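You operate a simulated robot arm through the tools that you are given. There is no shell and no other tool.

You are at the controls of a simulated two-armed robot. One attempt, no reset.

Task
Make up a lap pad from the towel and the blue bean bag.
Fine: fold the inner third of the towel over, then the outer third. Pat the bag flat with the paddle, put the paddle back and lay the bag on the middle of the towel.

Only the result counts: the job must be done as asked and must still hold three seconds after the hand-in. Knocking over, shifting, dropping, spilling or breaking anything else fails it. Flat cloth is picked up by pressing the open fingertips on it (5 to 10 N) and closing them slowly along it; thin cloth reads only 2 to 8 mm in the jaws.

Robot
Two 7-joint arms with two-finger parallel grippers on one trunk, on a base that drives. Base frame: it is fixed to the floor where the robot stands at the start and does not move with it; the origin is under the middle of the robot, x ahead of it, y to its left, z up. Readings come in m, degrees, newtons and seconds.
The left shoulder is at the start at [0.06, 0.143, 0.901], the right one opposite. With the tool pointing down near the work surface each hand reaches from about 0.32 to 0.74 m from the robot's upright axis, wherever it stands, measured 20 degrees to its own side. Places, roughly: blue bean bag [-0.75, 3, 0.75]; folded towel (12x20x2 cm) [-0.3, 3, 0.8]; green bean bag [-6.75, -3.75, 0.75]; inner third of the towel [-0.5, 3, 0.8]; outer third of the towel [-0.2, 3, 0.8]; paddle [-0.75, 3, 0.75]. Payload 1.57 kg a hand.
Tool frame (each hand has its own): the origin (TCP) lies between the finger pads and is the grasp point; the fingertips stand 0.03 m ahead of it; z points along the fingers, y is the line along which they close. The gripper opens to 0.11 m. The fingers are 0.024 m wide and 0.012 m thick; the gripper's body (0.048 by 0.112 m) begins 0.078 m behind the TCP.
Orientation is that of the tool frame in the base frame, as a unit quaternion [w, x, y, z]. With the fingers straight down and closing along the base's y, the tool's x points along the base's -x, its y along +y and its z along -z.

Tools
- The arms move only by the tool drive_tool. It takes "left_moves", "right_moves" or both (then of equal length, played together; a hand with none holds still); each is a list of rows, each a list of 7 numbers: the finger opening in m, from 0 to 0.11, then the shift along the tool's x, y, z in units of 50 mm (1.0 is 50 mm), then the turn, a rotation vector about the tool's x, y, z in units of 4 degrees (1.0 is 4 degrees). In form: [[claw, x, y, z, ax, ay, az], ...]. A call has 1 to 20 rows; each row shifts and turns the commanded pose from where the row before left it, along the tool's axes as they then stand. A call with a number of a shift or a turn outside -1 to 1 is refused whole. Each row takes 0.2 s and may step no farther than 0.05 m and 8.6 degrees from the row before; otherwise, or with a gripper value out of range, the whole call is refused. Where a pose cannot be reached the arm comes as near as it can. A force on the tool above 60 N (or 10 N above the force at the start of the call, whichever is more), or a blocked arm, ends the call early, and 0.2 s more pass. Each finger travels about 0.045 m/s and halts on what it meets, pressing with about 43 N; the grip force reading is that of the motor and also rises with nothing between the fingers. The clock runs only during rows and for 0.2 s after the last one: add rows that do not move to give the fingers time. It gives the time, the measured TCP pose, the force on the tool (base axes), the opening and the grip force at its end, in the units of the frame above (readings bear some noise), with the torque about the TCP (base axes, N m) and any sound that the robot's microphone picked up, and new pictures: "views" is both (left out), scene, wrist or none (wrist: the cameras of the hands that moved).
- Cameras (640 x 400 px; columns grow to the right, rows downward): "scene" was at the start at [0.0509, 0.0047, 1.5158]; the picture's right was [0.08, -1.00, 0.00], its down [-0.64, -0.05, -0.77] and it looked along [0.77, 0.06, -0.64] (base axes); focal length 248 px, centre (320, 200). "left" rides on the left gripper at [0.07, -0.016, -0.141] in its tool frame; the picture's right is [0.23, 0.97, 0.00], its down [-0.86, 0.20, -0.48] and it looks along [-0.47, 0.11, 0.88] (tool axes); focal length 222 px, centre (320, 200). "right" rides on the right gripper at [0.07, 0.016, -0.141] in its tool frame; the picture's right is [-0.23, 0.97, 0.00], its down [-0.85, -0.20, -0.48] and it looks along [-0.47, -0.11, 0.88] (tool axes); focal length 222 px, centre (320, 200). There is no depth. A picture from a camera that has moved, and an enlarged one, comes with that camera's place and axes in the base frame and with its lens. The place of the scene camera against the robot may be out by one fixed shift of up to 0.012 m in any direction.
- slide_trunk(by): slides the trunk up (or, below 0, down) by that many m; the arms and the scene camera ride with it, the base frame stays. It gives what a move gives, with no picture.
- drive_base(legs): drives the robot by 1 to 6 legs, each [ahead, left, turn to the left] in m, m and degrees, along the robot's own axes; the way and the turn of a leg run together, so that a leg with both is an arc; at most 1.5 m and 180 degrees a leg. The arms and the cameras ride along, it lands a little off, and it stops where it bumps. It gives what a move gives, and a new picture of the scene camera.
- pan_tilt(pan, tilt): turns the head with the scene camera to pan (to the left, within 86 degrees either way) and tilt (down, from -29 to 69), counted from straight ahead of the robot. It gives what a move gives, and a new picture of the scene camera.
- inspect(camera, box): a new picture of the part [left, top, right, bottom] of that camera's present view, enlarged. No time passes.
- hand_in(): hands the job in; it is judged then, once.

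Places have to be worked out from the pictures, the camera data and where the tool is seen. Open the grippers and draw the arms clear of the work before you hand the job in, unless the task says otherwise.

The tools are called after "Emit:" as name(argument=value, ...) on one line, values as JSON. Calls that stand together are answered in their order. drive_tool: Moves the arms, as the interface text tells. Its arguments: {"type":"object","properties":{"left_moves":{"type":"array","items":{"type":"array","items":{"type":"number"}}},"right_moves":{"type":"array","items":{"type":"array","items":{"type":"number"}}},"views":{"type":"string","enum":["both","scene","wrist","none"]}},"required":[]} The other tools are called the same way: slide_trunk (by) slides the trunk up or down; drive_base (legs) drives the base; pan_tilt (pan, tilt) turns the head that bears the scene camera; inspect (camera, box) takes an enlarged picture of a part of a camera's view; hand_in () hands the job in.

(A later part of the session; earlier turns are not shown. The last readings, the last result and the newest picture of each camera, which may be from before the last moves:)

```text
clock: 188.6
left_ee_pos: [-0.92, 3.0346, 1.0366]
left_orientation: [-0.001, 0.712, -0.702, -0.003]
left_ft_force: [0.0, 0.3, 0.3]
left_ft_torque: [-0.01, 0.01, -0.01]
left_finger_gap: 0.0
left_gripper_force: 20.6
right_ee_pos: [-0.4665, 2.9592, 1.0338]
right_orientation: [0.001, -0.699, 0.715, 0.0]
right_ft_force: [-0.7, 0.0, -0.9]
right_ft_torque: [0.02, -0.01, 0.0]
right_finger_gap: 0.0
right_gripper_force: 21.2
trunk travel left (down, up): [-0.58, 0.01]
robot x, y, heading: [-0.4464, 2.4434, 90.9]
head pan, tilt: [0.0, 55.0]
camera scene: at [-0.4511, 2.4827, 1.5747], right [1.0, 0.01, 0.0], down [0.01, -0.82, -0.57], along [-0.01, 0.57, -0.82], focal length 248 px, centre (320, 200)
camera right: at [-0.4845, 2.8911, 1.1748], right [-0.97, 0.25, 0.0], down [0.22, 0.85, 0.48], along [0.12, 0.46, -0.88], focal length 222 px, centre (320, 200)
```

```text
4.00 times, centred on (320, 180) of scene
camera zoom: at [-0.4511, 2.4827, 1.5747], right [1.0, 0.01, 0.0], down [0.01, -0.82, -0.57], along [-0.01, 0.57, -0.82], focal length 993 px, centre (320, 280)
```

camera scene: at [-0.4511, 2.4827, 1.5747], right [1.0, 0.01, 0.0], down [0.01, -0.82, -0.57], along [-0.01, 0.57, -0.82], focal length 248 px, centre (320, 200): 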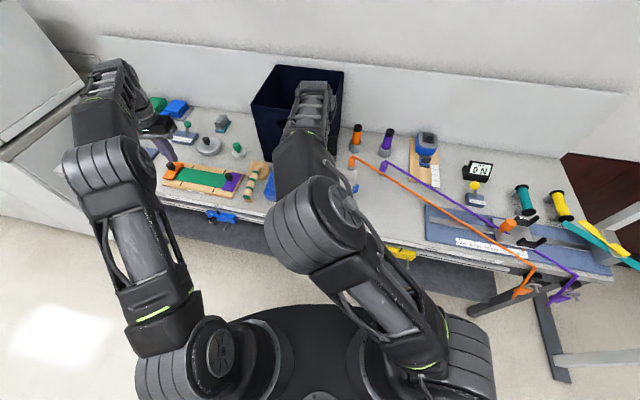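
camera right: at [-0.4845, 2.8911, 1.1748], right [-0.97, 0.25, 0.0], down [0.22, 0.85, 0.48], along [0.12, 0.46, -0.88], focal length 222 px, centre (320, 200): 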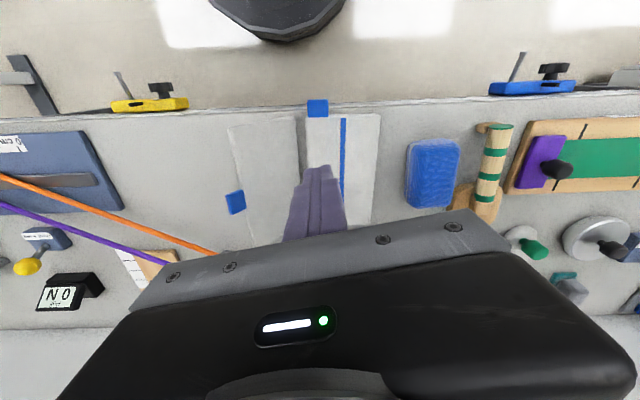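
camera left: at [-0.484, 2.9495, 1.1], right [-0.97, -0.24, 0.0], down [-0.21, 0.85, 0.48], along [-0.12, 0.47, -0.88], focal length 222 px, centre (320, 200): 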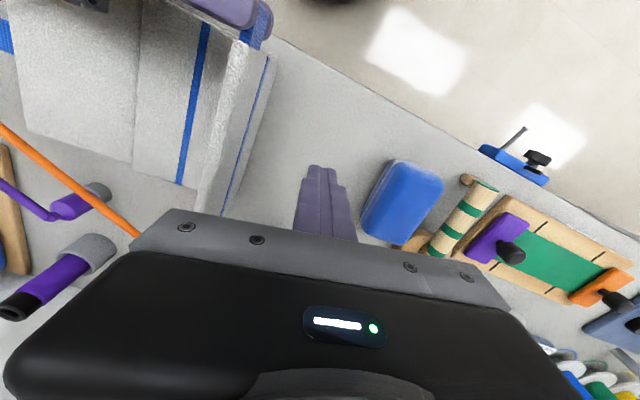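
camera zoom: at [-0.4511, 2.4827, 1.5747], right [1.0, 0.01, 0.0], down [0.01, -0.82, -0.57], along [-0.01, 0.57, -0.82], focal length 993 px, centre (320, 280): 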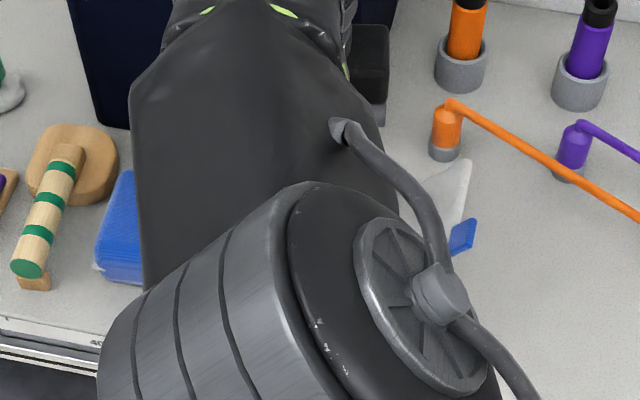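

Both arms are in good posture. Stack: front edge from (−0.559, 2.955) to (−0.453, 2.933); flap at ~52° with its tab end near (−0.348, 2.99). I bring the left hand above the rear of the stack and the right hand to the right of the flap near its front.

Emit:
drive_tool(left_moves=[[0.0, -0.131, -0.946, 0, 0, 0, 0], [0.0, -0.131, -0.946, 0, 0, 0, 0], [0.0, -0.131, -0.946, 0, 0, 0, 0], [0.0, -0.131, -0.946, 0, 0, 0, 0], [0.0, -0.131, -0.946, 0, 0, 0, 0], [0.0, -0.131, -0.946, 0.2, 0, 0, 0], [0.0, -0.131, -0.946, 0.2, 0, 0, 0], [0.0, -0.131, -0.946, 0.2, 0, 0, 0], [0.0, -0.131, -0.946, 0.2, 0, 0, 0], [0.0, 0, 0, 0.8, 0, 0, 0], [0.0, 0, 0, 0, 0, 0, 0]], right_moves=[[0.0, 0.07, -0.85, 0, 0, 0, 0], [0.0, 0.07, -0.85, 0, 0, 0, 0], [0.0, 0.07, -0.85, 0, 0, 0, 0], [0.0, 0.07, -0.85, 0, 0, 0, 0], [0.0, 0, 0, 0.7, 0, 0, 0], [0.0, 0, 0, 0.7, 0, 0, 0], [0.0, 0, 0, 0.7, 0, 0, 0], [0.0, 0, 0, 0, 0, 0, 0], [0.0, 0, 0, 0, 0, 0, 0], [0.0, 0, 0, 0, 0, 0, 0], [0.0, 0, 0, 0, 0, 0, 0]], views="both")

```text
clock: 190.9
left_ee_pos: [-0.4968, 3.1009, 0.955]
left_orientation: [-0.001, 0.712, -0.702, -0.002]
left_ft_force: [0.8, -0.8, 0.4]
left_ft_torque: [0.01, 0.04, 0.03]
left_finger_gap: 0.0
left_gripper_force: 21.1
right_ee_pos: [-0.2946, 2.941, 0.9275]
right_orientation: [0.001, -0.7, 0.714, -0.001]
right_ft_force: [0.0, -0.1, -0.3]
right_ft_torque: [0.01, 0.01, 0.06]
right_finger_gap: 0.0
right_gripper_force: 21.6
trunk travel left (down, up): [-0.58, 0.01]
robot x, y, heading: [-0.448, 2.4431, 90.4]
head pan, tilt: [0.0, 55.0]
camera scene: at [-0.4505, 2.4825, 1.5747], right [1.0, 0.01, 0.0], down [0.01, -0.82, -0.57], along [-0.01, 0.57, -0.82], focal length 248 px, centre (320, 200)
camera right: at [-0.3138, 2.8726, 1.0685], right [-0.97, 0.25, 0.0], down [0.22, 0.85, 0.48], along [0.12, 0.46, -0.88], focal length 222 px, centre (320, 200)
camera left: at [-0.4783, 3.0303, 1.097], right [-0.97, -0.24, 0.0], down [-0.21, 0.85, 0.48], along [-0.12, 0.47, -0.88], focal length 222 px, centre (320, 200)
```

scene: 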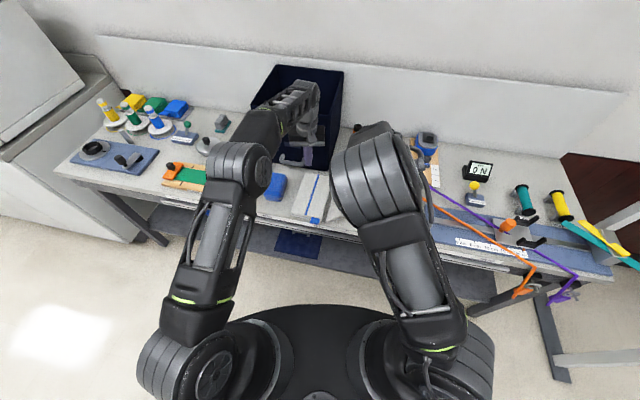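
right: 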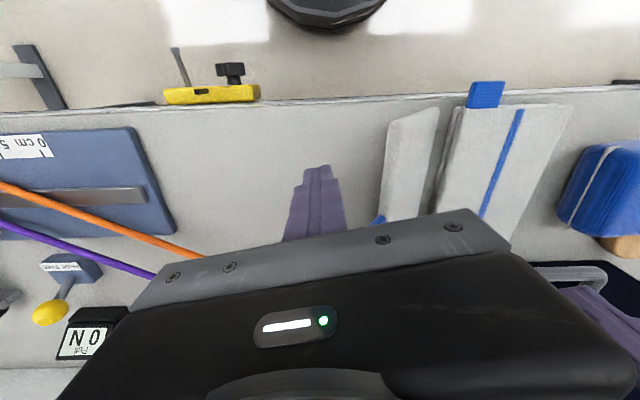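
left: 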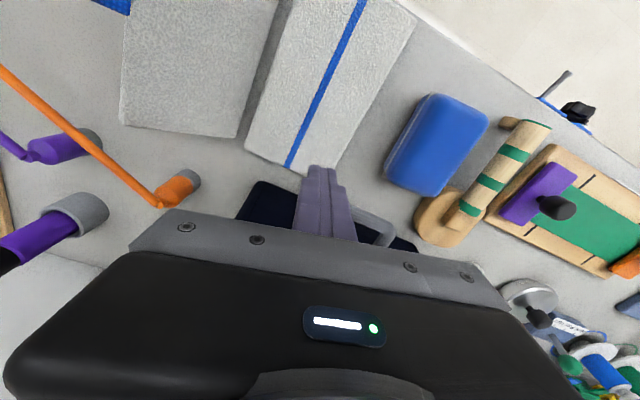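

Left finger is over the stack's rear. I move it 2 cm toward me and lower it to press.

Emit:
drive_tool(left_moves=[[0.0, 0.4, 0, 0.5, 0, 0, 0], [0.0, 0, 0, 0.7, 0, 0, 0], [0.0, 0, 0, 0.6, 0, 0, 0], [0.0, 0, 0, 0.2, 0, 0, 0], [0.0, 0, 0, 0.06, 0, 0, 0], [0.0, 0, 0, 0, 0, 0, 0]], views="none")

Emit:
inspect(camera="right", box=[240, 50, 640, 300])

```text
clock: 192.3
left_ee_pos: [-0.4946, 3.0816, 0.8562]
left_orientation: [-0.003, 0.712, -0.703, -0.003]
left_ft_force: [1.2, 0.5, 15.2]
left_ft_torque: [-0.17, -0.05, 0.01]
left_finger_gap: 0.0
left_gripper_force: 20.7
right_ee_pos: [-0.2959, 2.9398, 0.9281]
right_orientation: [0.001, -0.7, 0.714, 0.001]
right_ft_force: [0.3, 0.8, -0.1]
right_ft_torque: [0.03, 0.0, -0.02]
right_finger_gap: 0.0003
right_gripper_force: 21.9
trunk travel left (down, up): [-0.58, 0.01]
robot x, y, heading: [-0.4426, 2.4429, 90.9]
head pan, tilt: [0.0, 55.0]
```

```text
1.60 times, centred on (440, 175) of right
camera zoom: at [-0.314, 2.8717, 1.0691], right [-0.97, 0.25, 0.0], down [0.22, 0.85, 0.48], along [0.12, 0.47, -0.88], focal length 355 px, centre (128, 240)
```

zoom: 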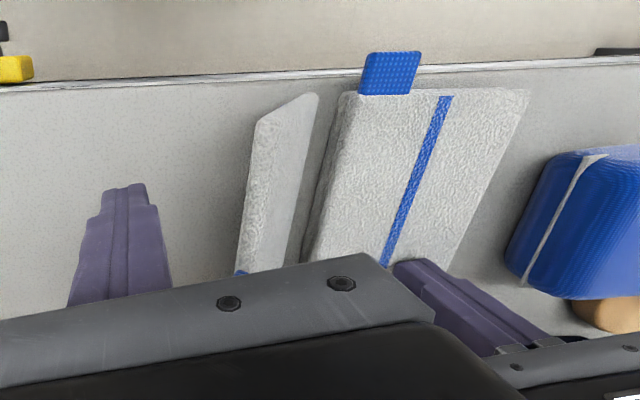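

Left holds the stack with 15 N. Now the right pushes the flap leftwards near its top, 10 cm first.

Emit:
drive_tool(right_moves=[[0.0, 0, 0.5, 0, 0, 0, 0], [0.0, 0, 0.4, 0, 0, 0, 0], [0.0, 0, 0.4, 0, 0, 0, 0], [0.0, 0, 0.4, 0, 0, 0, 0], [0.0, 0, 0.4, 0, 0, 0, 0], [0.0, 0, 0, 0, 0, 0, 0]], views="none")

Emit:
inspect(camera="right", box=[240, 50, 640, 300])

Emit:
inspect(camera="left", box=[0, 0, 480, 300])

```text
clock: 193.8
left_ee_pos: [-0.4959, 3.0792, 0.8546]
left_orientation: [-0.001, 0.713, -0.701, -0.004]
left_ft_force: [-6.5, 4.5, 16.7]
left_ft_torque: [0.04, 0.19, -0.11]
left_finger_gap: 0.0
left_gripper_force: 21.4
right_ee_pos: [-0.3998, 2.9407, 0.9298]
right_orientation: [0.002, -0.7, 0.714, 0.002]
right_ft_force: [14.3, -9.4, 18.1]
right_ft_torque: [-0.05, -0.26, -0.08]
right_finger_gap: 0.0
right_gripper_force: 21.3
trunk travel left (down, up): [-0.58, 0.01]
robot x, y, heading: [-0.446, 2.4414, 90.8]
head pan, tilt: [0.0, 55.0]
```

```text
1.60 times, centred on (440, 175) of right
camera zoom: at [-0.4185, 2.8723, 1.0715], right [-0.97, 0.25, 0.0], down [0.22, 0.85, 0.48], along [0.12, 0.47, -0.88], focal length 355 px, centre (128, 240)
```

zoom: 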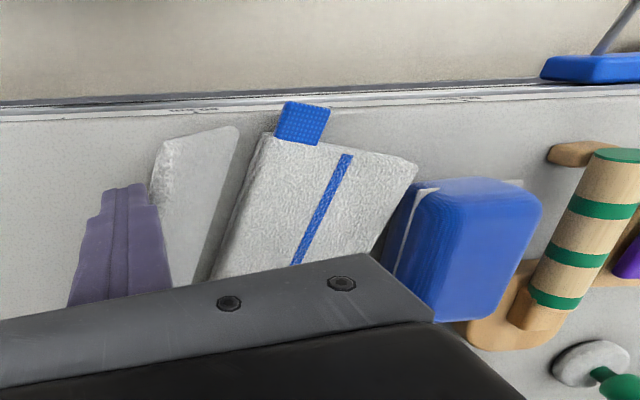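

```text
1.33 times, centred on (240, 150) of left
camera zoom: at [-0.4772, 3.0094, 0.9961], right [-0.97, -0.24, 0.0], down [-0.21, 0.85, 0.49], along [-0.12, 0.47, -0.87], focal length 296 px, centre (427, 267)
```

zoom: 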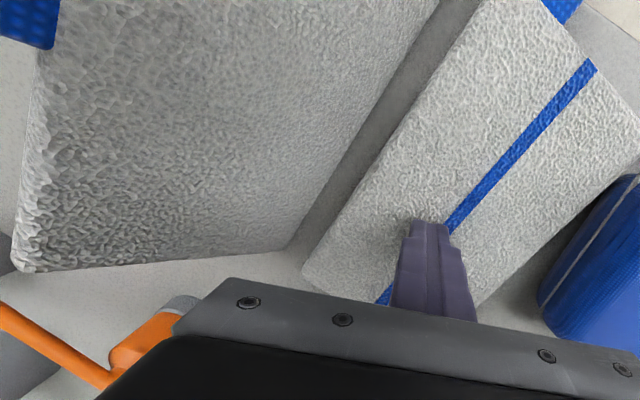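

The towel twisted instead and its corner nears the bag; the flap's foot seems to jam against the thicker stack. I back off: right hand away to the right and up, left hand up.

Emit:
drive_tool(left_moves=[[0.0, 0, 0, 0, 0, 0, 0], [0.0, 0, 0, -0.3, 0, 0, 0], [0.0, 0, 0, -0.8, 0, 0, 0], [0.0, 0, 0, -0.8, 0, 0, 0], [0.0, 0, 0, -0.8, 0, 0, 0], [0.0, 0, 0, 0, 0, 0, 0]], right_moves=[[0.0, 0, -0.7, 0, 0, 0, 0], [0.0, 0, -0.7, 0, 0, 0, 0], [0.0, 0, -0.7, -0.5, 0, 0, 0], [0.0, 0, 0, -0.9, 0, 0, 0], [0.0, 0, 0, -0.9, 0, 0, 0], [0.0, 0, 0, 0, 0, 0, 0]], views="both")

Emit:
inspect(camera="scene", box=[240, 130, 400, 230])

```text
clock: 195.2
left_ee_pos: [-0.496, 3.0801, 0.9874]
left_orientation: [-0.001, 0.712, -0.702, -0.002]
left_ft_force: [-0.2, 0.4, 0.0]
left_ft_torque: [-0.04, -0.01, 0.01]
left_finger_gap: 0.0002
left_gripper_force: 21.7
right_ee_pos: [-0.2948, 2.9436, 1.0444]
right_orientation: [0.001, -0.7, 0.714, -0.002]
right_ft_force: [1.1, 0.7, -0.7]
right_ft_torque: [0.02, -0.04, 0.03]
right_finger_gap: 0.0
right_gripper_force: 21.2
trunk travel left (down, up): [-0.58, 0.01]
robot x, y, heading: [-0.4479, 2.4421, 90.6]
head pan, tilt: [0.0, 55.0]
camera scene: at [-0.4512, 2.4835, 1.5747], right [1.0, 0.01, 0.0], down [0.01, -0.82, -0.57], along [-0.01, 0.57, -0.82], focal length 248 px, centre (320, 200)
camera right: at [-0.3147, 2.8754, 1.185], right [-0.97, 0.25, 0.0], down [0.22, 0.85, 0.48], along [0.12, 0.46, -0.88], focal length 222 px, centre (320, 200)
camera left: at [-0.4789, 3.0119, 1.1299], right [-0.97, -0.24, 0.0], down [-0.21, 0.85, 0.48], along [-0.12, 0.47, -0.88], focal length 222 px, centre (320, 200)
```

scene: 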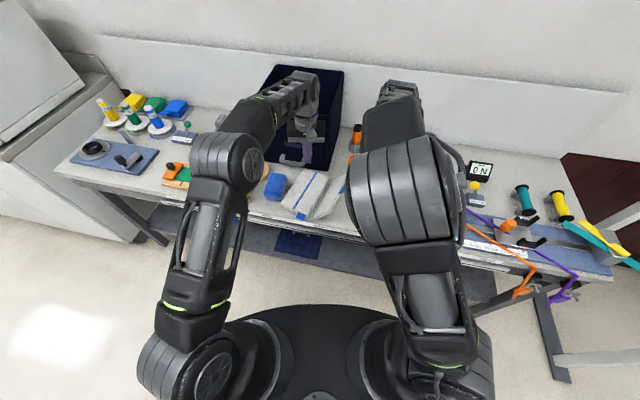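
right: 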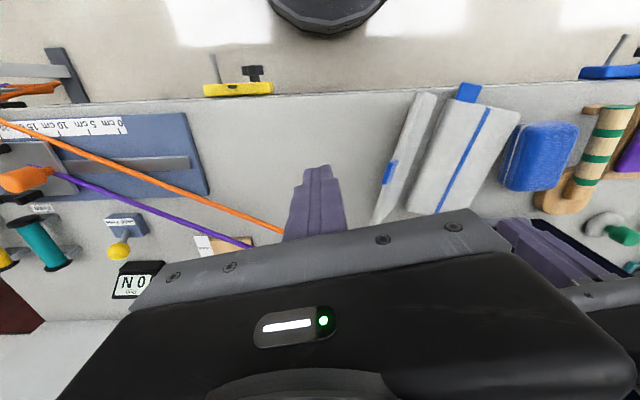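
left: 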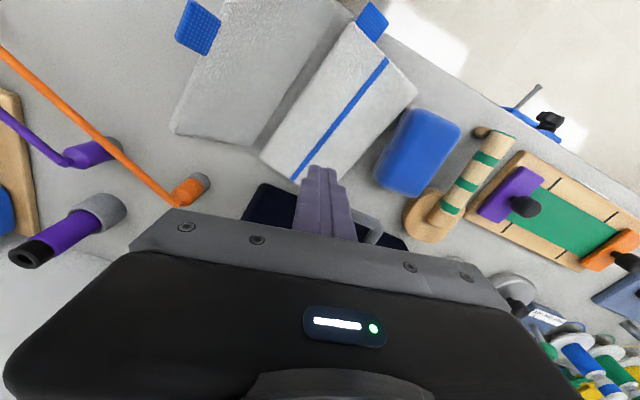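

```text
4.00 times, centred on (320, 180) of scene
camera zoom: at [-0.4512, 2.4835, 1.5747], right [1.0, 0.01, 0.0], down [0.01, -0.82, -0.57], along [-0.01, 0.57, -0.82], focal length 993 px, centre (320, 280)
```

zoom: 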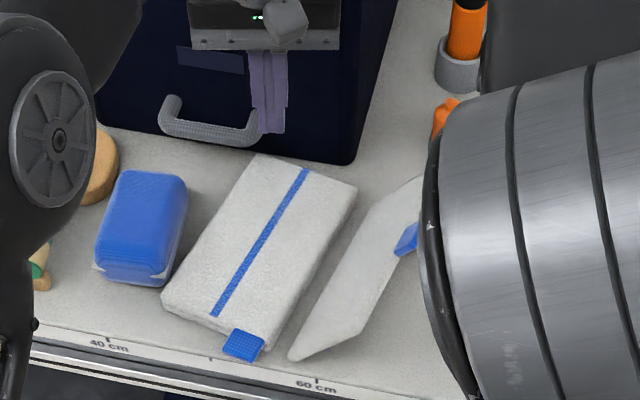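

I see the towel turned ~−24° and the flap at ~65°. I'll regrip its tab from above and carry it over with a higher arc and a light grip. First, left hand away to the left; right hand yaws so it closes along the tab's width.

Emit:
drive_tool(left_moves=[[0.0, 0, 0, -0.8, 0, 0, 0], [0.0, 0, 0.9, 0, 0, 0, 0], [0.0, 0, 0.9, 0, 0, 0, 0], [0.0, 0, 0.9, 0, 0, 0, 0], [0.0, 0, 0.9, 0, 0, 0, 0], [0.0, 0.3, 0.9, 0, 0, 0, 0], [0.0, 0.3, 0.9, 0, 0, 0, 0], [0.0, 0, 0, 0, 0, 0, 0], [0.0, 0, 0, 0, 0, 0, 0], [0.0, 0, 0, 0, 0, 0, 0], [0.0, 0, 0, 0, 0, 0, 0], [0.0, 0, 0, 0, 0, 0, 0], [0.0, 0, 0, 0, 0, 0, 0], [0.0, 0, 0, 0, 0, 0, 0], [0.0, 0, 0, 0, 0, 0, 0], [0.0, 0, 0, 0, 0, 0, 0], [0.0, 0, 0, 0, 0, 0, 0], [0.0, 0, 0, 0, 0, 0, 0]], right_moves=[[0.045, 0, 0, 0, 0, 0, -1], [0.045, 0, 0, 0, 0, 0, -1], [0.045, 0, 0, 0, 0, 0, -1], [0.045, 0, 0, 0, 0, 0, -1], [0.045, 0, 0, 0, 0, 0, -1], [0.045, 0, 0, 0, 0, 0, -1], [0.045, 0, 0, 0, 0, 0, -1], [0.045, 0, 0, 0, 0, 0, -1], [0.045, 0, 0, 0, 0, 0, -1], [0.045, 0, 0, 0, 0, 0, -1], [0.045, 0, 0, 0, 0, 0, -1], [0.045, 0, 0, 0, 0, 0, -1], [0.045, 0, 0, 0, 0, 0, -1], [0.045, 0, 0, 0, 0, 0, -1], [0.045, 0, 0, 0, 0, 0, -1], [0.045, 0, 0, 0, 0, 0, -1], [0.045, 0, 0, 0, 0, 0, -0.8], [0.045, 0, 0, 0, 0, 0, 0]], views="both")

```text
clock: 198.9
left_ee_pos: [-0.7638, 3.0485, 1.03]
left_orientation: [-0.002, 0.712, -0.703, -0.003]
left_ft_force: [-0.8, 0.4, -0.4]
left_ft_torque: [0.02, 0.02, 0.02]
left_finger_gap: 0.0
left_gripper_force: 21.6
right_ee_pos: [-0.2949, 2.9423, 1.0447]
right_orientation: [-0.001, 0.978, -0.207, 0.001]
right_ft_force: [0.9, 0.3, 0.8]
right_ft_torque: [-0.02, 0.0, 0.02]
right_finger_gap: 0.0452
right_gripper_force: 0.1
trunk travel left (down, up): [-0.58, 0.01]
robot x, y, heading: [-0.4449, 2.4417, 90.6]
head pan, tilt: [0.0, 55.0]
camera scene: at [-0.451, 2.4827, 1.5747], right [1.0, 0.01, 0.0], down [0.01, -0.82, -0.57], along [-0.01, 0.57, -0.82], focal length 248 px, centre (320, 200)
camera right: at [-0.2392, 2.8998, 1.1856], right [-0.6, -0.8, 0.0], down [-0.7, 0.53, 0.48], along [-0.38, 0.29, -0.88], focal length 222 px, centre (320, 200)
camera left: at [-0.7463, 2.9793, 1.1706], right [-0.97, -0.24, 0.0], down [-0.21, 0.85, 0.48], along [-0.12, 0.47, -0.88], focal length 222 px, centre (320, 200)
```

scene: 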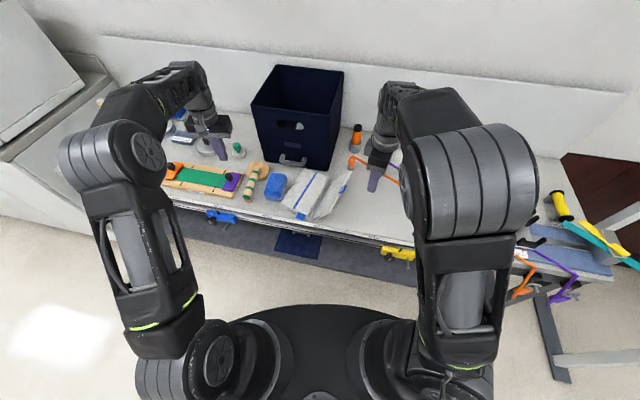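
right: 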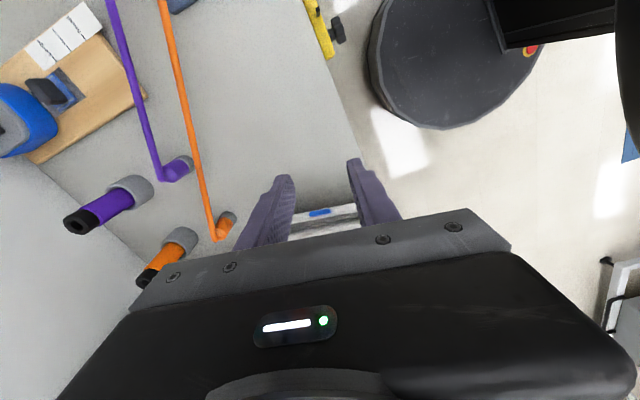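
left: 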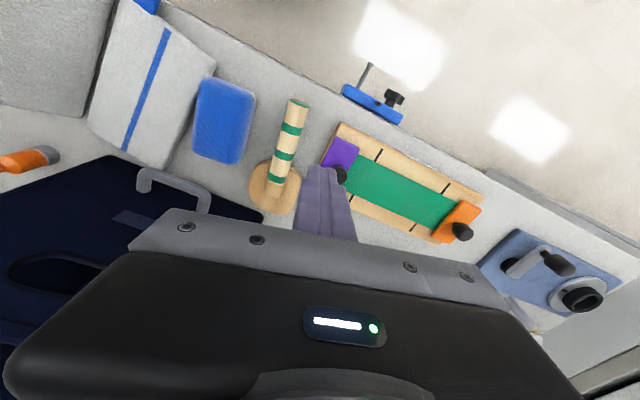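

Now an unobstructed view of the towel from the scene camera: zoom in.

Emit:
inspect(camera="scene", box=[256, 155, 368, 225])

Emit:
inspect(camera="right", box=[240, 150, 400, 250])

```text
5.71 times, centred on (312, 190) of scene
camera zoom: at [-0.451, 2.4827, 1.5747], right [1.0, 0.01, 0.0], down [0.01, -0.82, -0.57], along [-0.01, 0.57, -0.82], focal length 1419 px, centre (366, 257)
```

zoom: 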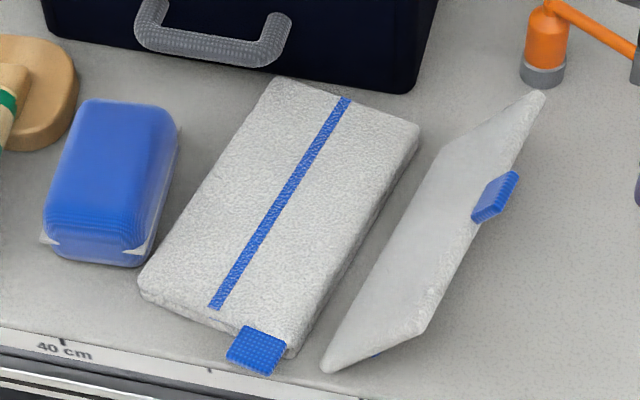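

```text
4.00 times, centred on (320, 200) of right
camera zoom: at [-0.2392, 2.8998, 1.1856], right [-0.6, -0.8, 0.0], down [-0.7, 0.53, 0.48], along [-0.38, 0.29, -0.88], focal length 888 px, centre (320, 200)
```

zoom: 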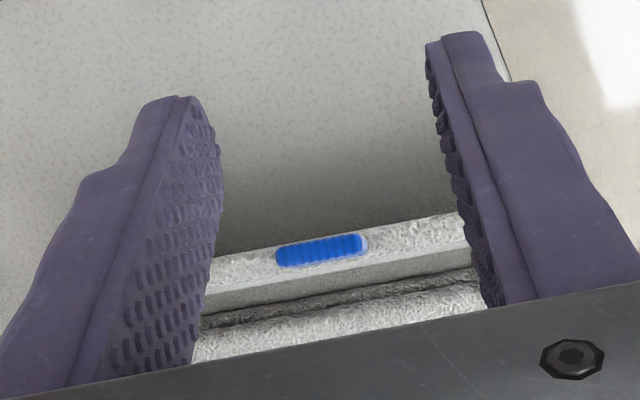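

The tab's end is at about (−0.369, 2.997, 0.925), aligned with the fingers. Move above it and down to z≈0.985 to check.

Emit:
drive_tool(right_moves=[[0.045, -0.6, -0.135, 0, 0, 0, 0], [0.045, -0.6, -0.135, 0.2, 0, 0, 0], [0.045, -0.6, -0.135, 0.4, 0, 0, 0], [0.045, 0, 0, 0.6, 0, 0, 0], [0.045, 0, 0, 0, 0, 0, 0], [0.045, 0, 0, 0, 0, 0, 0]], views="none")

Emit:
inspect(camera="right", box=[200, 110, 440, 260])

Emit:
inspect(camera="scene", box=[256, 135, 400, 225])

```text
clock: 200.3
left_ee_pos: [-0.7638, 3.0504, 1.0281]
left_orientation: [-0.001, 0.712, -0.702, -0.002]
left_ft_force: [-0.1, -0.3, -0.1]
left_ft_torque: [0.01, -0.03, 0.02]
left_finger_gap: 0.0
left_gripper_force: 21.3
right_ee_pos: [-0.368, 2.9983, 0.9827]
right_orientation: [-0.001, 0.978, -0.207, 0.001]
right_ft_force: [-0.2, -0.1, 0.5]
right_ft_torque: [0.02, -0.01, -0.03]
right_finger_gap: 0.0451
right_gripper_force: 0.0
trunk travel left (down, up): [-0.58, 0.01]
robot x, y, heading: [-0.4463, 2.4456, 91.2]
head pan, tilt: [0.0, 55.0]
```

```text
2.67 times, centred on (320, 185) of right
camera zoom: at [-0.3126, 2.9551, 1.1238], right [-0.6, -0.8, 0.0], down [-0.7, 0.53, 0.48], along [-0.38, 0.29, -0.88], focal length 592 px, centre (320, 240)
```

zoom: 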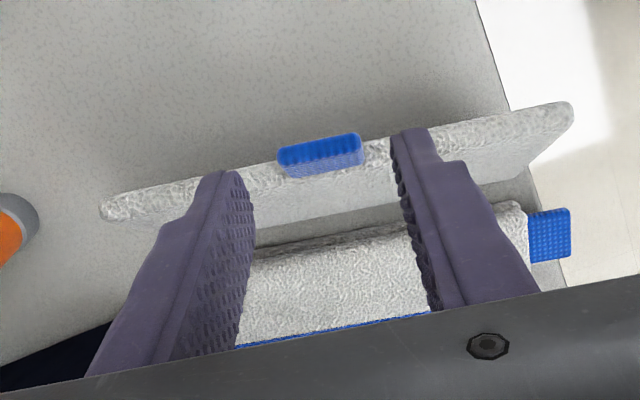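

```text
4.44 times, centred on (328, 180) of scene
camera zoom: at [-0.4509, 2.4827, 1.5747], right [1.0, 0.01, 0.0], down [0.01, -0.82, -0.57], along [-0.01, 0.57, -0.82], focal length 1104 px, centre (284, 289)
```

zoom: 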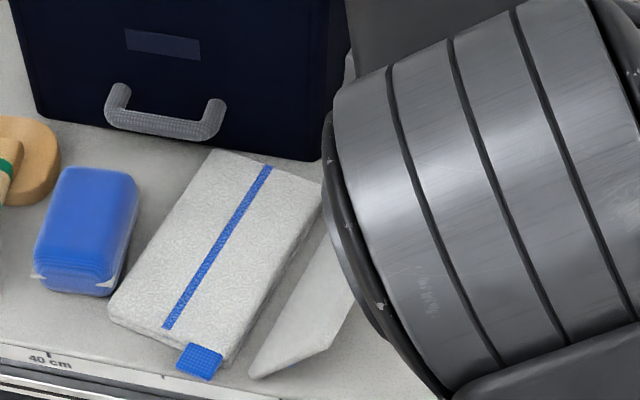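

Triangulated: tab centre (−0.377, 3.003, 0.91). Shift 1 cm left and descend so the pads straddle the tab (TCP z≈0.936).

Emit:
drive_tool(right_moves=[[0.045, -0.2, -0.02, 0.3, 0, 0, 0], [0.045, 0, 0, 0.4, 0, 0, 0], [0.045, 0, 0, 0.24, 0, 0, 0], [0.045, 0, 0, 0, 0, 0, 0]], views="none")

Emit:
inspect(camera="right", box=[200, 110, 440, 260])

```text
clock: 201.3
left_ee_pos: [-0.7649, 3.0495, 1.0304]
left_orientation: [-0.002, 0.712, -0.702, -0.003]
left_ft_force: [0.1, -0.1, 0.5]
left_ft_torque: [-0.06, 0.01, -0.02]
left_finger_gap: 0.0
left_gripper_force: 21.1
right_ee_pos: [-0.3763, 3.003, 0.9386]
right_orientation: [-0.001, 0.978, -0.206, 0.0]
right_ft_force: [-0.8, 0.3, 0.1]
right_ft_torque: [0.0, 0.02, -0.02]
right_finger_gap: 0.0451
right_gripper_force: 0.1
trunk travel left (down, up): [-0.58, 0.01]
robot x, y, heading: [-0.4441, 2.443, 90.8]
head pan, tilt: [0.0, 55.0]
```

```text
2.67 times, centred on (320, 185) of right
camera zoom: at [-0.3209, 2.9598, 1.078], right [-0.6, -0.8, 0.0], down [-0.7, 0.53, 0.48], along [-0.38, 0.29, -0.88], focal length 592 px, centre (320, 240)
```

zoom: 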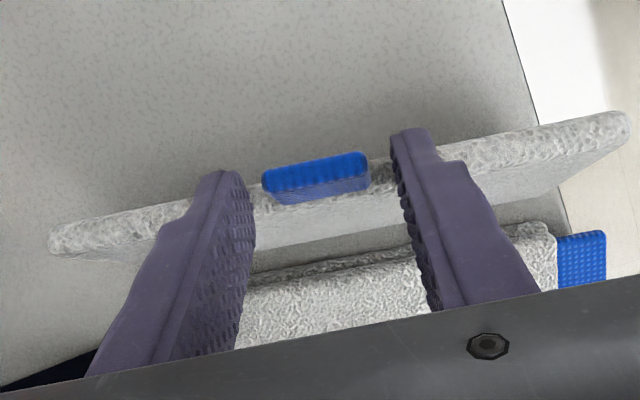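

Aligned. Lower 3 mm more and close on the tab.

Emit:
drive_tool(right_moves=[[0.045, 0, 0, 0.07, 0, 0, 0], [0.04, 0, 0, 0, 0, 0, 0], [0.036, 0, 0, 0, 0, 0, 0], [0.032, 0, 0, 0, 0, 0, 0], [0.028, 0, 0, 0, 0, 0, 0], [0.024, 0, 0, 0, 0, 0, 0], [0.02, 0, 0, 0, 0, 0, 0]], views="none")

Emit:
inspect(camera="right", box=[200, 110, 440, 260])

```text
clock: 202.9
left_ee_pos: [-0.7643, 3.0491, 1.0289]
left_orientation: [-0.001, 0.712, -0.702, -0.002]
left_ft_force: [-1.8, 0.3, -0.1]
left_ft_torque: [0.0, -0.01, -0.03]
left_finger_gap: 0.0
left_gripper_force: 21.2
right_ee_pos: [-0.3771, 3.0024, 0.9336]
right_orientation: [0.0, 0.978, -0.208, 0.001]
right_ft_force: [-0.4, 0.4, -0.7]
right_ft_torque: [0.13, -0.14, -0.11]
right_finger_gap: 0.0311
right_gripper_force: 40.1
trunk travel left (down, up): [-0.58, 0.01]
robot x, y, heading: [-0.4477, 2.4421, 91.1]
head pan, tilt: [0.0, 55.0]
```

```text
2.67 times, centred on (320, 185) of right
camera zoom: at [-0.3209, 2.9604, 1.0751], right [-0.6, -0.8, 0.0], down [-0.7, 0.53, 0.48], along [-0.38, 0.29, -0.88], focal length 592 px, centre (320, 240)
```

zoom: 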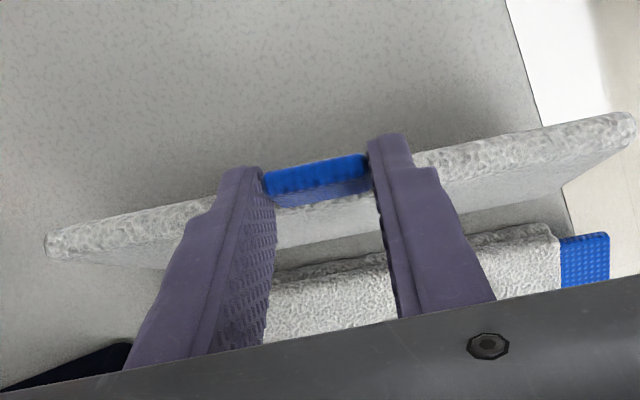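

Firmly gripped. The towel sits too close to the bag (the folded tab would reach it), so I first drag the towel 6 cm to the right by the tab.

Emit:
drive_tool(right_moves=[[0.02, 0.176, -0.097, 0, 0, 0, 0], [0.02, 0.176, -0.097, 0, 0, 0, 0], [0.02, 0.176, -0.097, 0, 0, 0, 0], [0.02, 0.176, -0.097, 0, 0, 0, 0], [0.02, 0.176, -0.097, 0, 0, 0, 0], [0.02, 0.176, -0.097, 0, 0, 0, 0], [0.02, 0, 0, 0, 0, 0, 0]], views="none")

Emit:
inspect(camera="scene", box=[240, 135, 400, 235])

Emit:
inspect(camera="right", box=[200, 110, 440, 260])

```text
clock: 204.6
left_ee_pos: [-0.7653, 3.0482, 1.0299]
left_orientation: [-0.002, 0.712, -0.702, -0.002]
left_ft_force: [-0.9, -0.3, -0.4]
left_ft_torque: [0.02, 0.0, -0.01]
left_finger_gap: 0.0
left_gripper_force: 21.1
right_ee_pos: [-0.3195, 3.0082, 0.9346]
right_orientation: [0.001, 0.978, -0.207, 0.001]
right_ft_force: [-2.2, -3.0, 0.9]
right_ft_torque: [-0.26, 0.06, 0.61]
right_finger_gap: 0.0313
right_gripper_force: 39.7
trunk travel left (down, up): [-0.58, 0.01]
robot x, y, heading: [-0.445, 2.442, 91.1]
head pan, tilt: [0.0, 55.0]
```

```text
4.00 times, centred on (320, 185) of scene
camera zoom: at [-0.4512, 2.4826, 1.5747], right [1.0, 0.01, 0.0], down [0.01, -0.82, -0.57], along [-0.01, 0.57, -0.82], focal length 993 px, centre (320, 260)
```

zoom: 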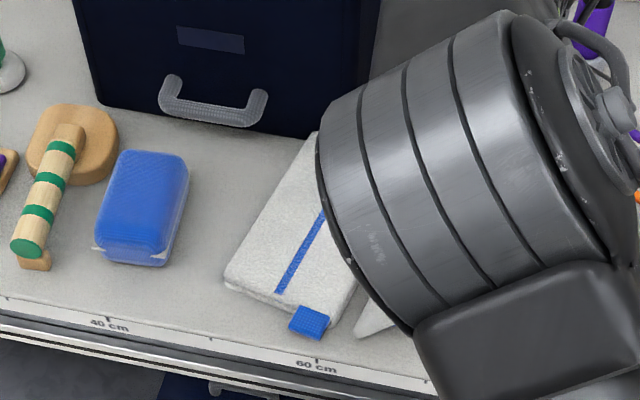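

```text
2.67 times, centred on (320, 185) of right
camera zoom: at [-0.2626, 2.9656, 1.0756], right [-0.6, -0.8, 0.0], down [-0.7, 0.53, 0.48], along [-0.38, 0.29, -0.88], focal length 592 px, centre (320, 240)
```

zoom: 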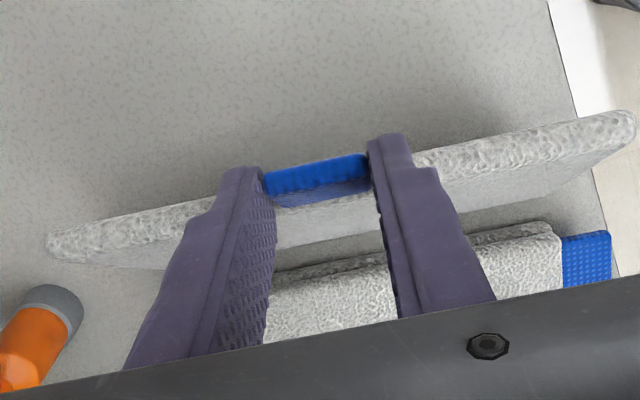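

The towel is clear of the bag now. To let the hinge bend, I'll pin the stack with the left hand at its front (on the folded inner tab, ~(−0.47, 2.953)), out of the right hand's way. Move the left hand over.

Emit:
drive_tool(left_moves=[[0.0, 0.283, -0.84, 0, 0, 0, 0], [0.0, 0.283, -0.84, 0, 0, 0, 0], [0.0, 0.283, -0.84, 0, 0, 0, 0], [0.0, 0.283, -0.84, 0, 0, 0, 0], [0.0, 0.283, -0.84, 0, 0, 0, 0], [0.0, 0.283, -0.84, 0, 0, 0, 0], [0.0, 0.283, -0.84, 0, 0, 0, 0], [0.0, 0, 0, 0.8, 0, 0, 0], [0.0, 0, 0, 0.9, 0, 0, 0], [0.0, 0, 0, 0.8, 0, 0, 0], [0.0, 0, 0, 0, 0, 0, 0], [0.0, 0, 0, 0, 0, 0, 0]], views="both")

Emit:
inspect(camera="scene", box=[240, 135, 400, 235])

```text
clock: 207.2
left_ee_pos: [-0.4678, 2.9544, 0.9025]
left_orientation: [-0.001, 0.712, -0.702, -0.002]
left_ft_force: [0.0, -0.1, -0.1]
left_ft_torque: [-0.01, -0.01, 0.03]
left_finger_gap: 0.0002
left_gripper_force: 21.0
right_ee_pos: [-0.3187, 3.0079, 0.9355]
right_orientation: [0.0, 0.978, -0.208, 0.001]
right_ft_force: [0.3, 1.0, 0.6]
right_ft_torque: [-0.15, -0.08, -0.01]
right_finger_gap: 0.0311
right_gripper_force: 39.9
trunk travel left (down, up): [-0.58, 0.01]
robot x, y, heading: [-0.4449, 2.4388, 91.1]
head pan, tilt: [0.0, 55.0]
camera scene: at [-0.451, 2.4829, 1.5747], right [1.0, 0.01, 0.0], down [0.01, -0.82, -0.57], along [-0.01, 0.57, -0.82], focal length 248 px, centre (320, 200)
camera left: at [-0.4512, 2.8841, 1.0449], right [-0.97, -0.24, 0.0], down [-0.21, 0.85, 0.48], along [-0.12, 0.47, -0.88], focal length 222 px, centre (320, 200)
```

scene: 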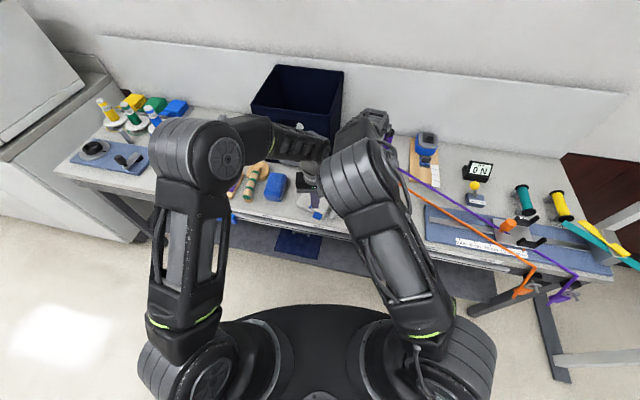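
left: 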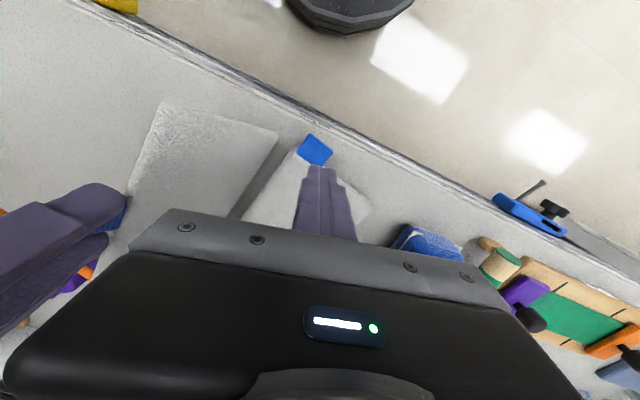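

```text
4.00 times, centred on (320, 185) of scene
camera zoom: at [-0.451, 2.4829, 1.5747], right [1.0, 0.01, 0.0], down [0.01, -0.82, -0.57], along [-0.01, 0.57, -0.82], focal length 993 px, centre (320, 260)
```

zoom: 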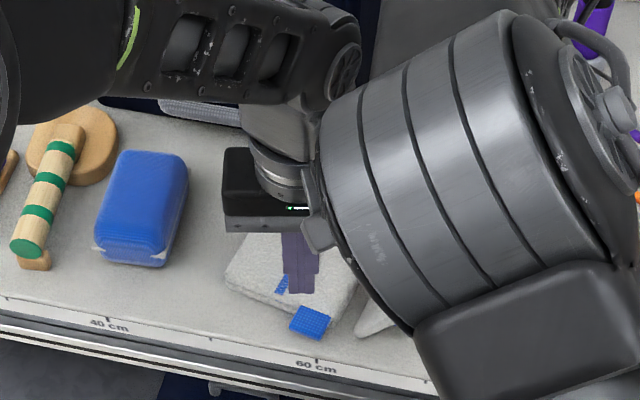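

Lower the left fingertips onto the stack front until ~15 N.

Emit:
drive_tool(left_moves=[[0.0, 0, 0, 0.6, 0, 0, 0], [0.0, 0, 0, 0.3, 0, 0, 0], [0.0, 0, 0, 0.06, 0, 0, 0], [0.0, 0, 0, 0, 0, 0, 0]], views="none")

```text
clock: 208.2
left_ee_pos: [-0.4679, 2.9539, 0.8544]
left_orientation: [-0.001, 0.712, -0.702, -0.003]
left_ft_force: [-1.2, -1.5, 8.9]
left_ft_torque: [-0.02, 0.03, -0.02]
left_finger_gap: 0.0001
left_gripper_force: 21.6
right_ee_pos: [-0.3187, 3.0077, 0.9358]
right_orientation: [-0.001, 0.978, -0.207, 0.001]
right_ft_force: [-0.4, 0.7, -3.5]
right_ft_torque: [0.15, -0.52, -0.09]
right_finger_gap: 0.0312
right_gripper_force: 39.4
trunk travel left (down, up): [-0.58, 0.01]
robot x, y, heading: [-0.4455, 2.4378, 90.6]
head pan, tilt: [0.0, 55.0]
```

Left press 9 N; add 1.5 mm. Now rotate the flap with the firmly gripping right hand turning about the hinge axis, 20° first.

Emit:
drive_tool(left_moves=[[0.0, 0, 0, 0.03, 0, 0, 0], [0.0, 0, 0, 0, 0, 0, 0], [0.0, 0, 0, 0, 0, 0, 0], [0.0, 0, 0, 0, 0, 0, 0], [0.0, 0, 0, 0, 0, 0, 0], [0.0, 0, 0, 0, 0, 0, 0], [0.0, 0, 0, 0, 0, 0, 0]], right_moves=[[0.02, 0, 0, 0, 0, 0, 0], [0.02, -0.167, 0, -0.11, 0, 1, 0], [0.02, -0.167, 0, -0.11, 0, 1, 0], [0.02, -0.167, 0, -0.11, 0, 1, 0], [0.02, -0.167, 0, -0.11, 0, 1, 0], [0.02, -0.167, 0, -0.11, 0, 1, 0], [0.02, 0, 0, 0, 0, 0, 0]], views="scene")

Emit:
inspect(camera="right", box=[200, 110, 440, 260])

Emit:
inspect(camera="left", box=[0, 0, 480, 300])

```text
clock: 209.8
left_ee_pos: [-0.4697, 2.9529, 0.8526]
left_orientation: [-0.001, 0.712, -0.702, -0.002]
left_ft_force: [2.2, -3.5, 26.7]
left_ft_torque: [0.22, -0.08, -0.33]
left_finger_gap: 0.0
left_gripper_force: 21.5
right_ee_pos: [-0.3566, 3.0193, 0.9556]
right_orientation: [0.03, 0.963, -0.205, 0.172]
right_ft_force: [0.4, 13.1, 6.7]
right_ft_torque: [1.35, 0.6, -0.46]
right_finger_gap: 0.031
right_gripper_force: 39.8
right hand out of reach, approached as far as the arm can: row 6
trunk travel left (down, up): [-0.58, 0.01]
robot x, y, heading: [-0.4487, 2.4441, 91.1]
head pan, tilt: [0.0, 55.0]
camera scene: at [-0.4507, 2.4811, 1.575], right [1.0, 0.01, 0.0], down [0.01, -0.82, -0.57], along [-0.01, 0.57, -0.82], focal length 248 px, centre (320, 200)
```

scene: 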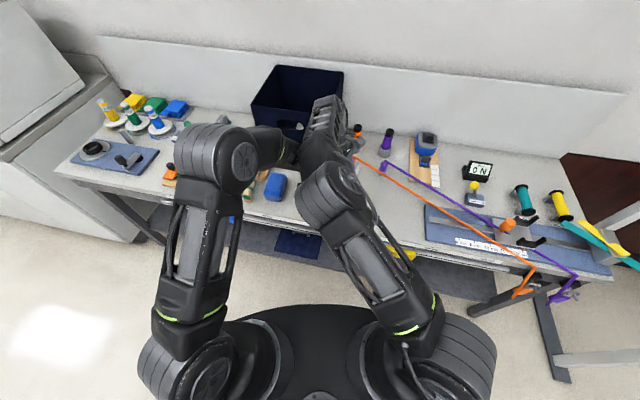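

```text
2.67 times, centred on (320, 185) of right
camera zoom: at [-0.3485, 2.9972, 1.1117], right [-0.59, -0.8, -0.09], down [-0.8, 0.57, 0.16], along [-0.08, 0.17, -0.98], focal length 592 px, centre (320, 240)
```

zoom: 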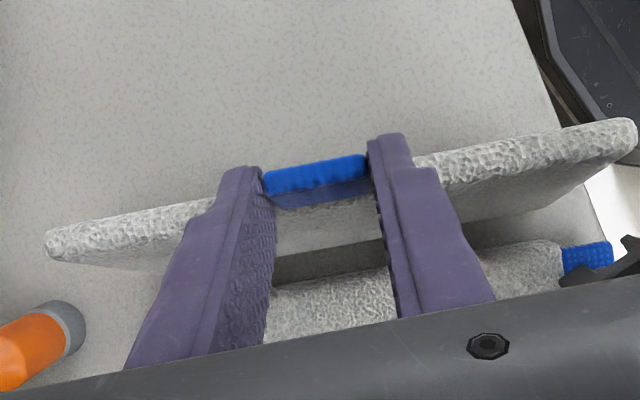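

```text
1.33 times, centred on (240, 150) of left
camera zoom: at [-0.4511, 2.8823, 0.9953], right [-0.97, -0.24, 0.0], down [-0.21, 0.85, 0.48], along [-0.12, 0.47, -0.88], focal length 296 px, centre (427, 267)
```

zoom: 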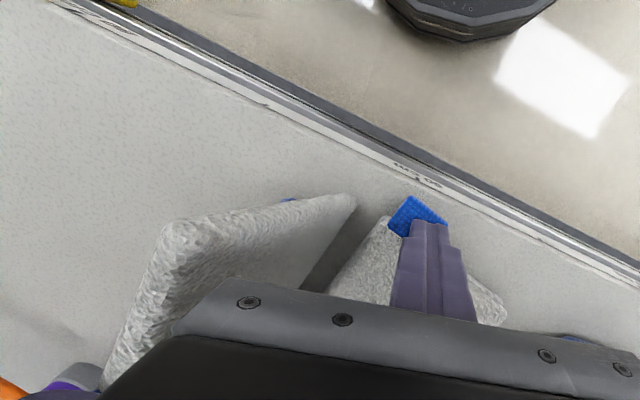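

The hands are crowding each other. The flap is now ~75°. I open the right gripper and withdraw it upward, keeping the left pin for the moment.

Emit:
drive_tool(right_moves=[[0.045, 0, 0, 0, 0, 0, 0], [0.045, 0, 0, 0, 0, 0, 0], [0.045, 0.2, 0, -0.5, 0, 0, 0], [0.045, 0.3, 0, -0.6, 0, 0, 0], [0.045, 0.7, 0, 0, 0, 0, 0], [0.045, 0.9, 0, 0, 0, -1, 0], [0.045, 0.5, 0, 0, 0, -1, 0], [0.045, 0.5, 0, 0, 0, -1, 0], [0.045, 0, 0, 0, 0, -1, 0], [0.045, 0, 0, 0, 0, -1, 0], [0.045, 0, 0, 0, 0, 0, 0]], views="scene")

Emit:
inspect(camera="scene", box=[240, 135, 400, 235])

Emit:
inspect(camera="left", box=[0, 0, 480, 300])

```text
clock: 212.2
left_ee_pos: [-0.4697, 2.9528, 0.8535]
left_orientation: [-0.001, 0.712, -0.702, -0.003]
left_ft_force: [3.0, 3.2, 27.5]
left_ft_torque: [0.39, -0.15, 0.01]
left_finger_gap: 0.0
left_gripper_force: 21.2
right_ee_pos: [-0.2383, 2.9539, 1.0479]
right_orientation: [0.0, 0.978, -0.207, 0.0]
right_ft_force: [-0.4, 0.4, 0.1]
right_ft_torque: [0.0, 0.0, 0.0]
right_finger_gap: 0.0448
right_gripper_force: 0.0
right hand out of reach, approached as far as the arm can: row 3, 4
trunk travel left (down, up): [-0.58, 0.01]
robot x, y, heading: [-0.4475, 2.4444, 90.6]
head pan, tilt: [0.0, 55.0]
camera scene: at [-0.4506, 2.4807, 1.5749], right [1.0, 0.01, 0.0], down [0.01, -0.82, -0.57], along [-0.01, 0.57, -0.82], focal length 248 px, centre (320, 200)
```

scene: 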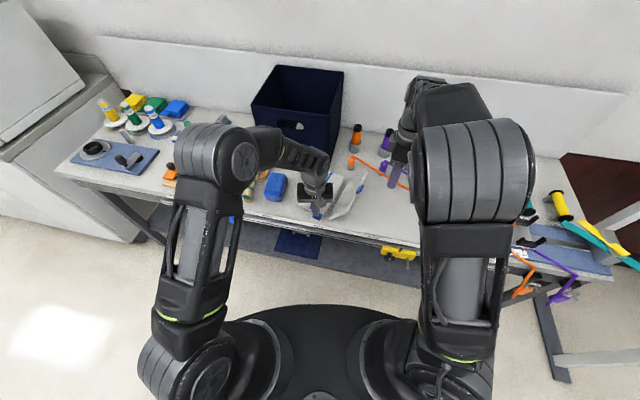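

```text
4.00 times, centred on (320, 185) of scene
camera zoom: at [-0.4506, 2.4807, 1.5749], right [1.0, 0.01, 0.0], down [0.01, -0.82, -0.57], along [-0.01, 0.57, -0.82], focal length 993 px, centre (320, 260)
```

zoom: 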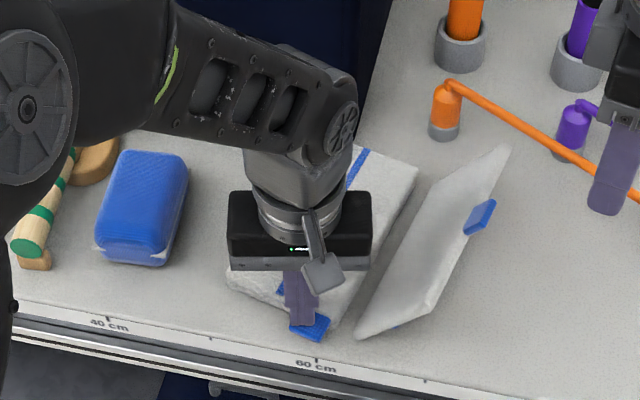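

```text
1.33 times, centred on (240, 150) of left
camera zoom: at [-0.4512, 2.8821, 0.9952], right [-0.97, -0.24, 0.0], down [-0.21, 0.85, 0.48], along [-0.12, 0.47, -0.87], focal length 296 px, centre (427, 267)
```

zoom: 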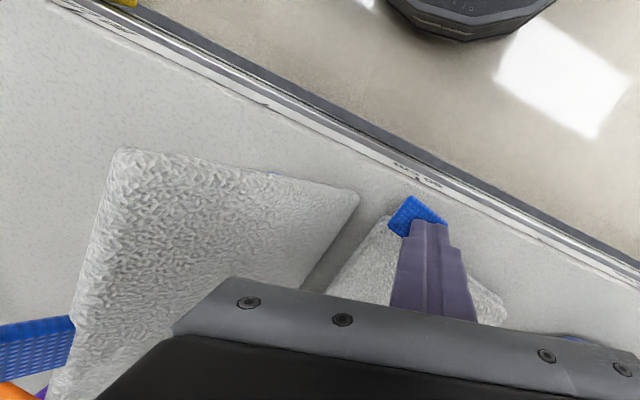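

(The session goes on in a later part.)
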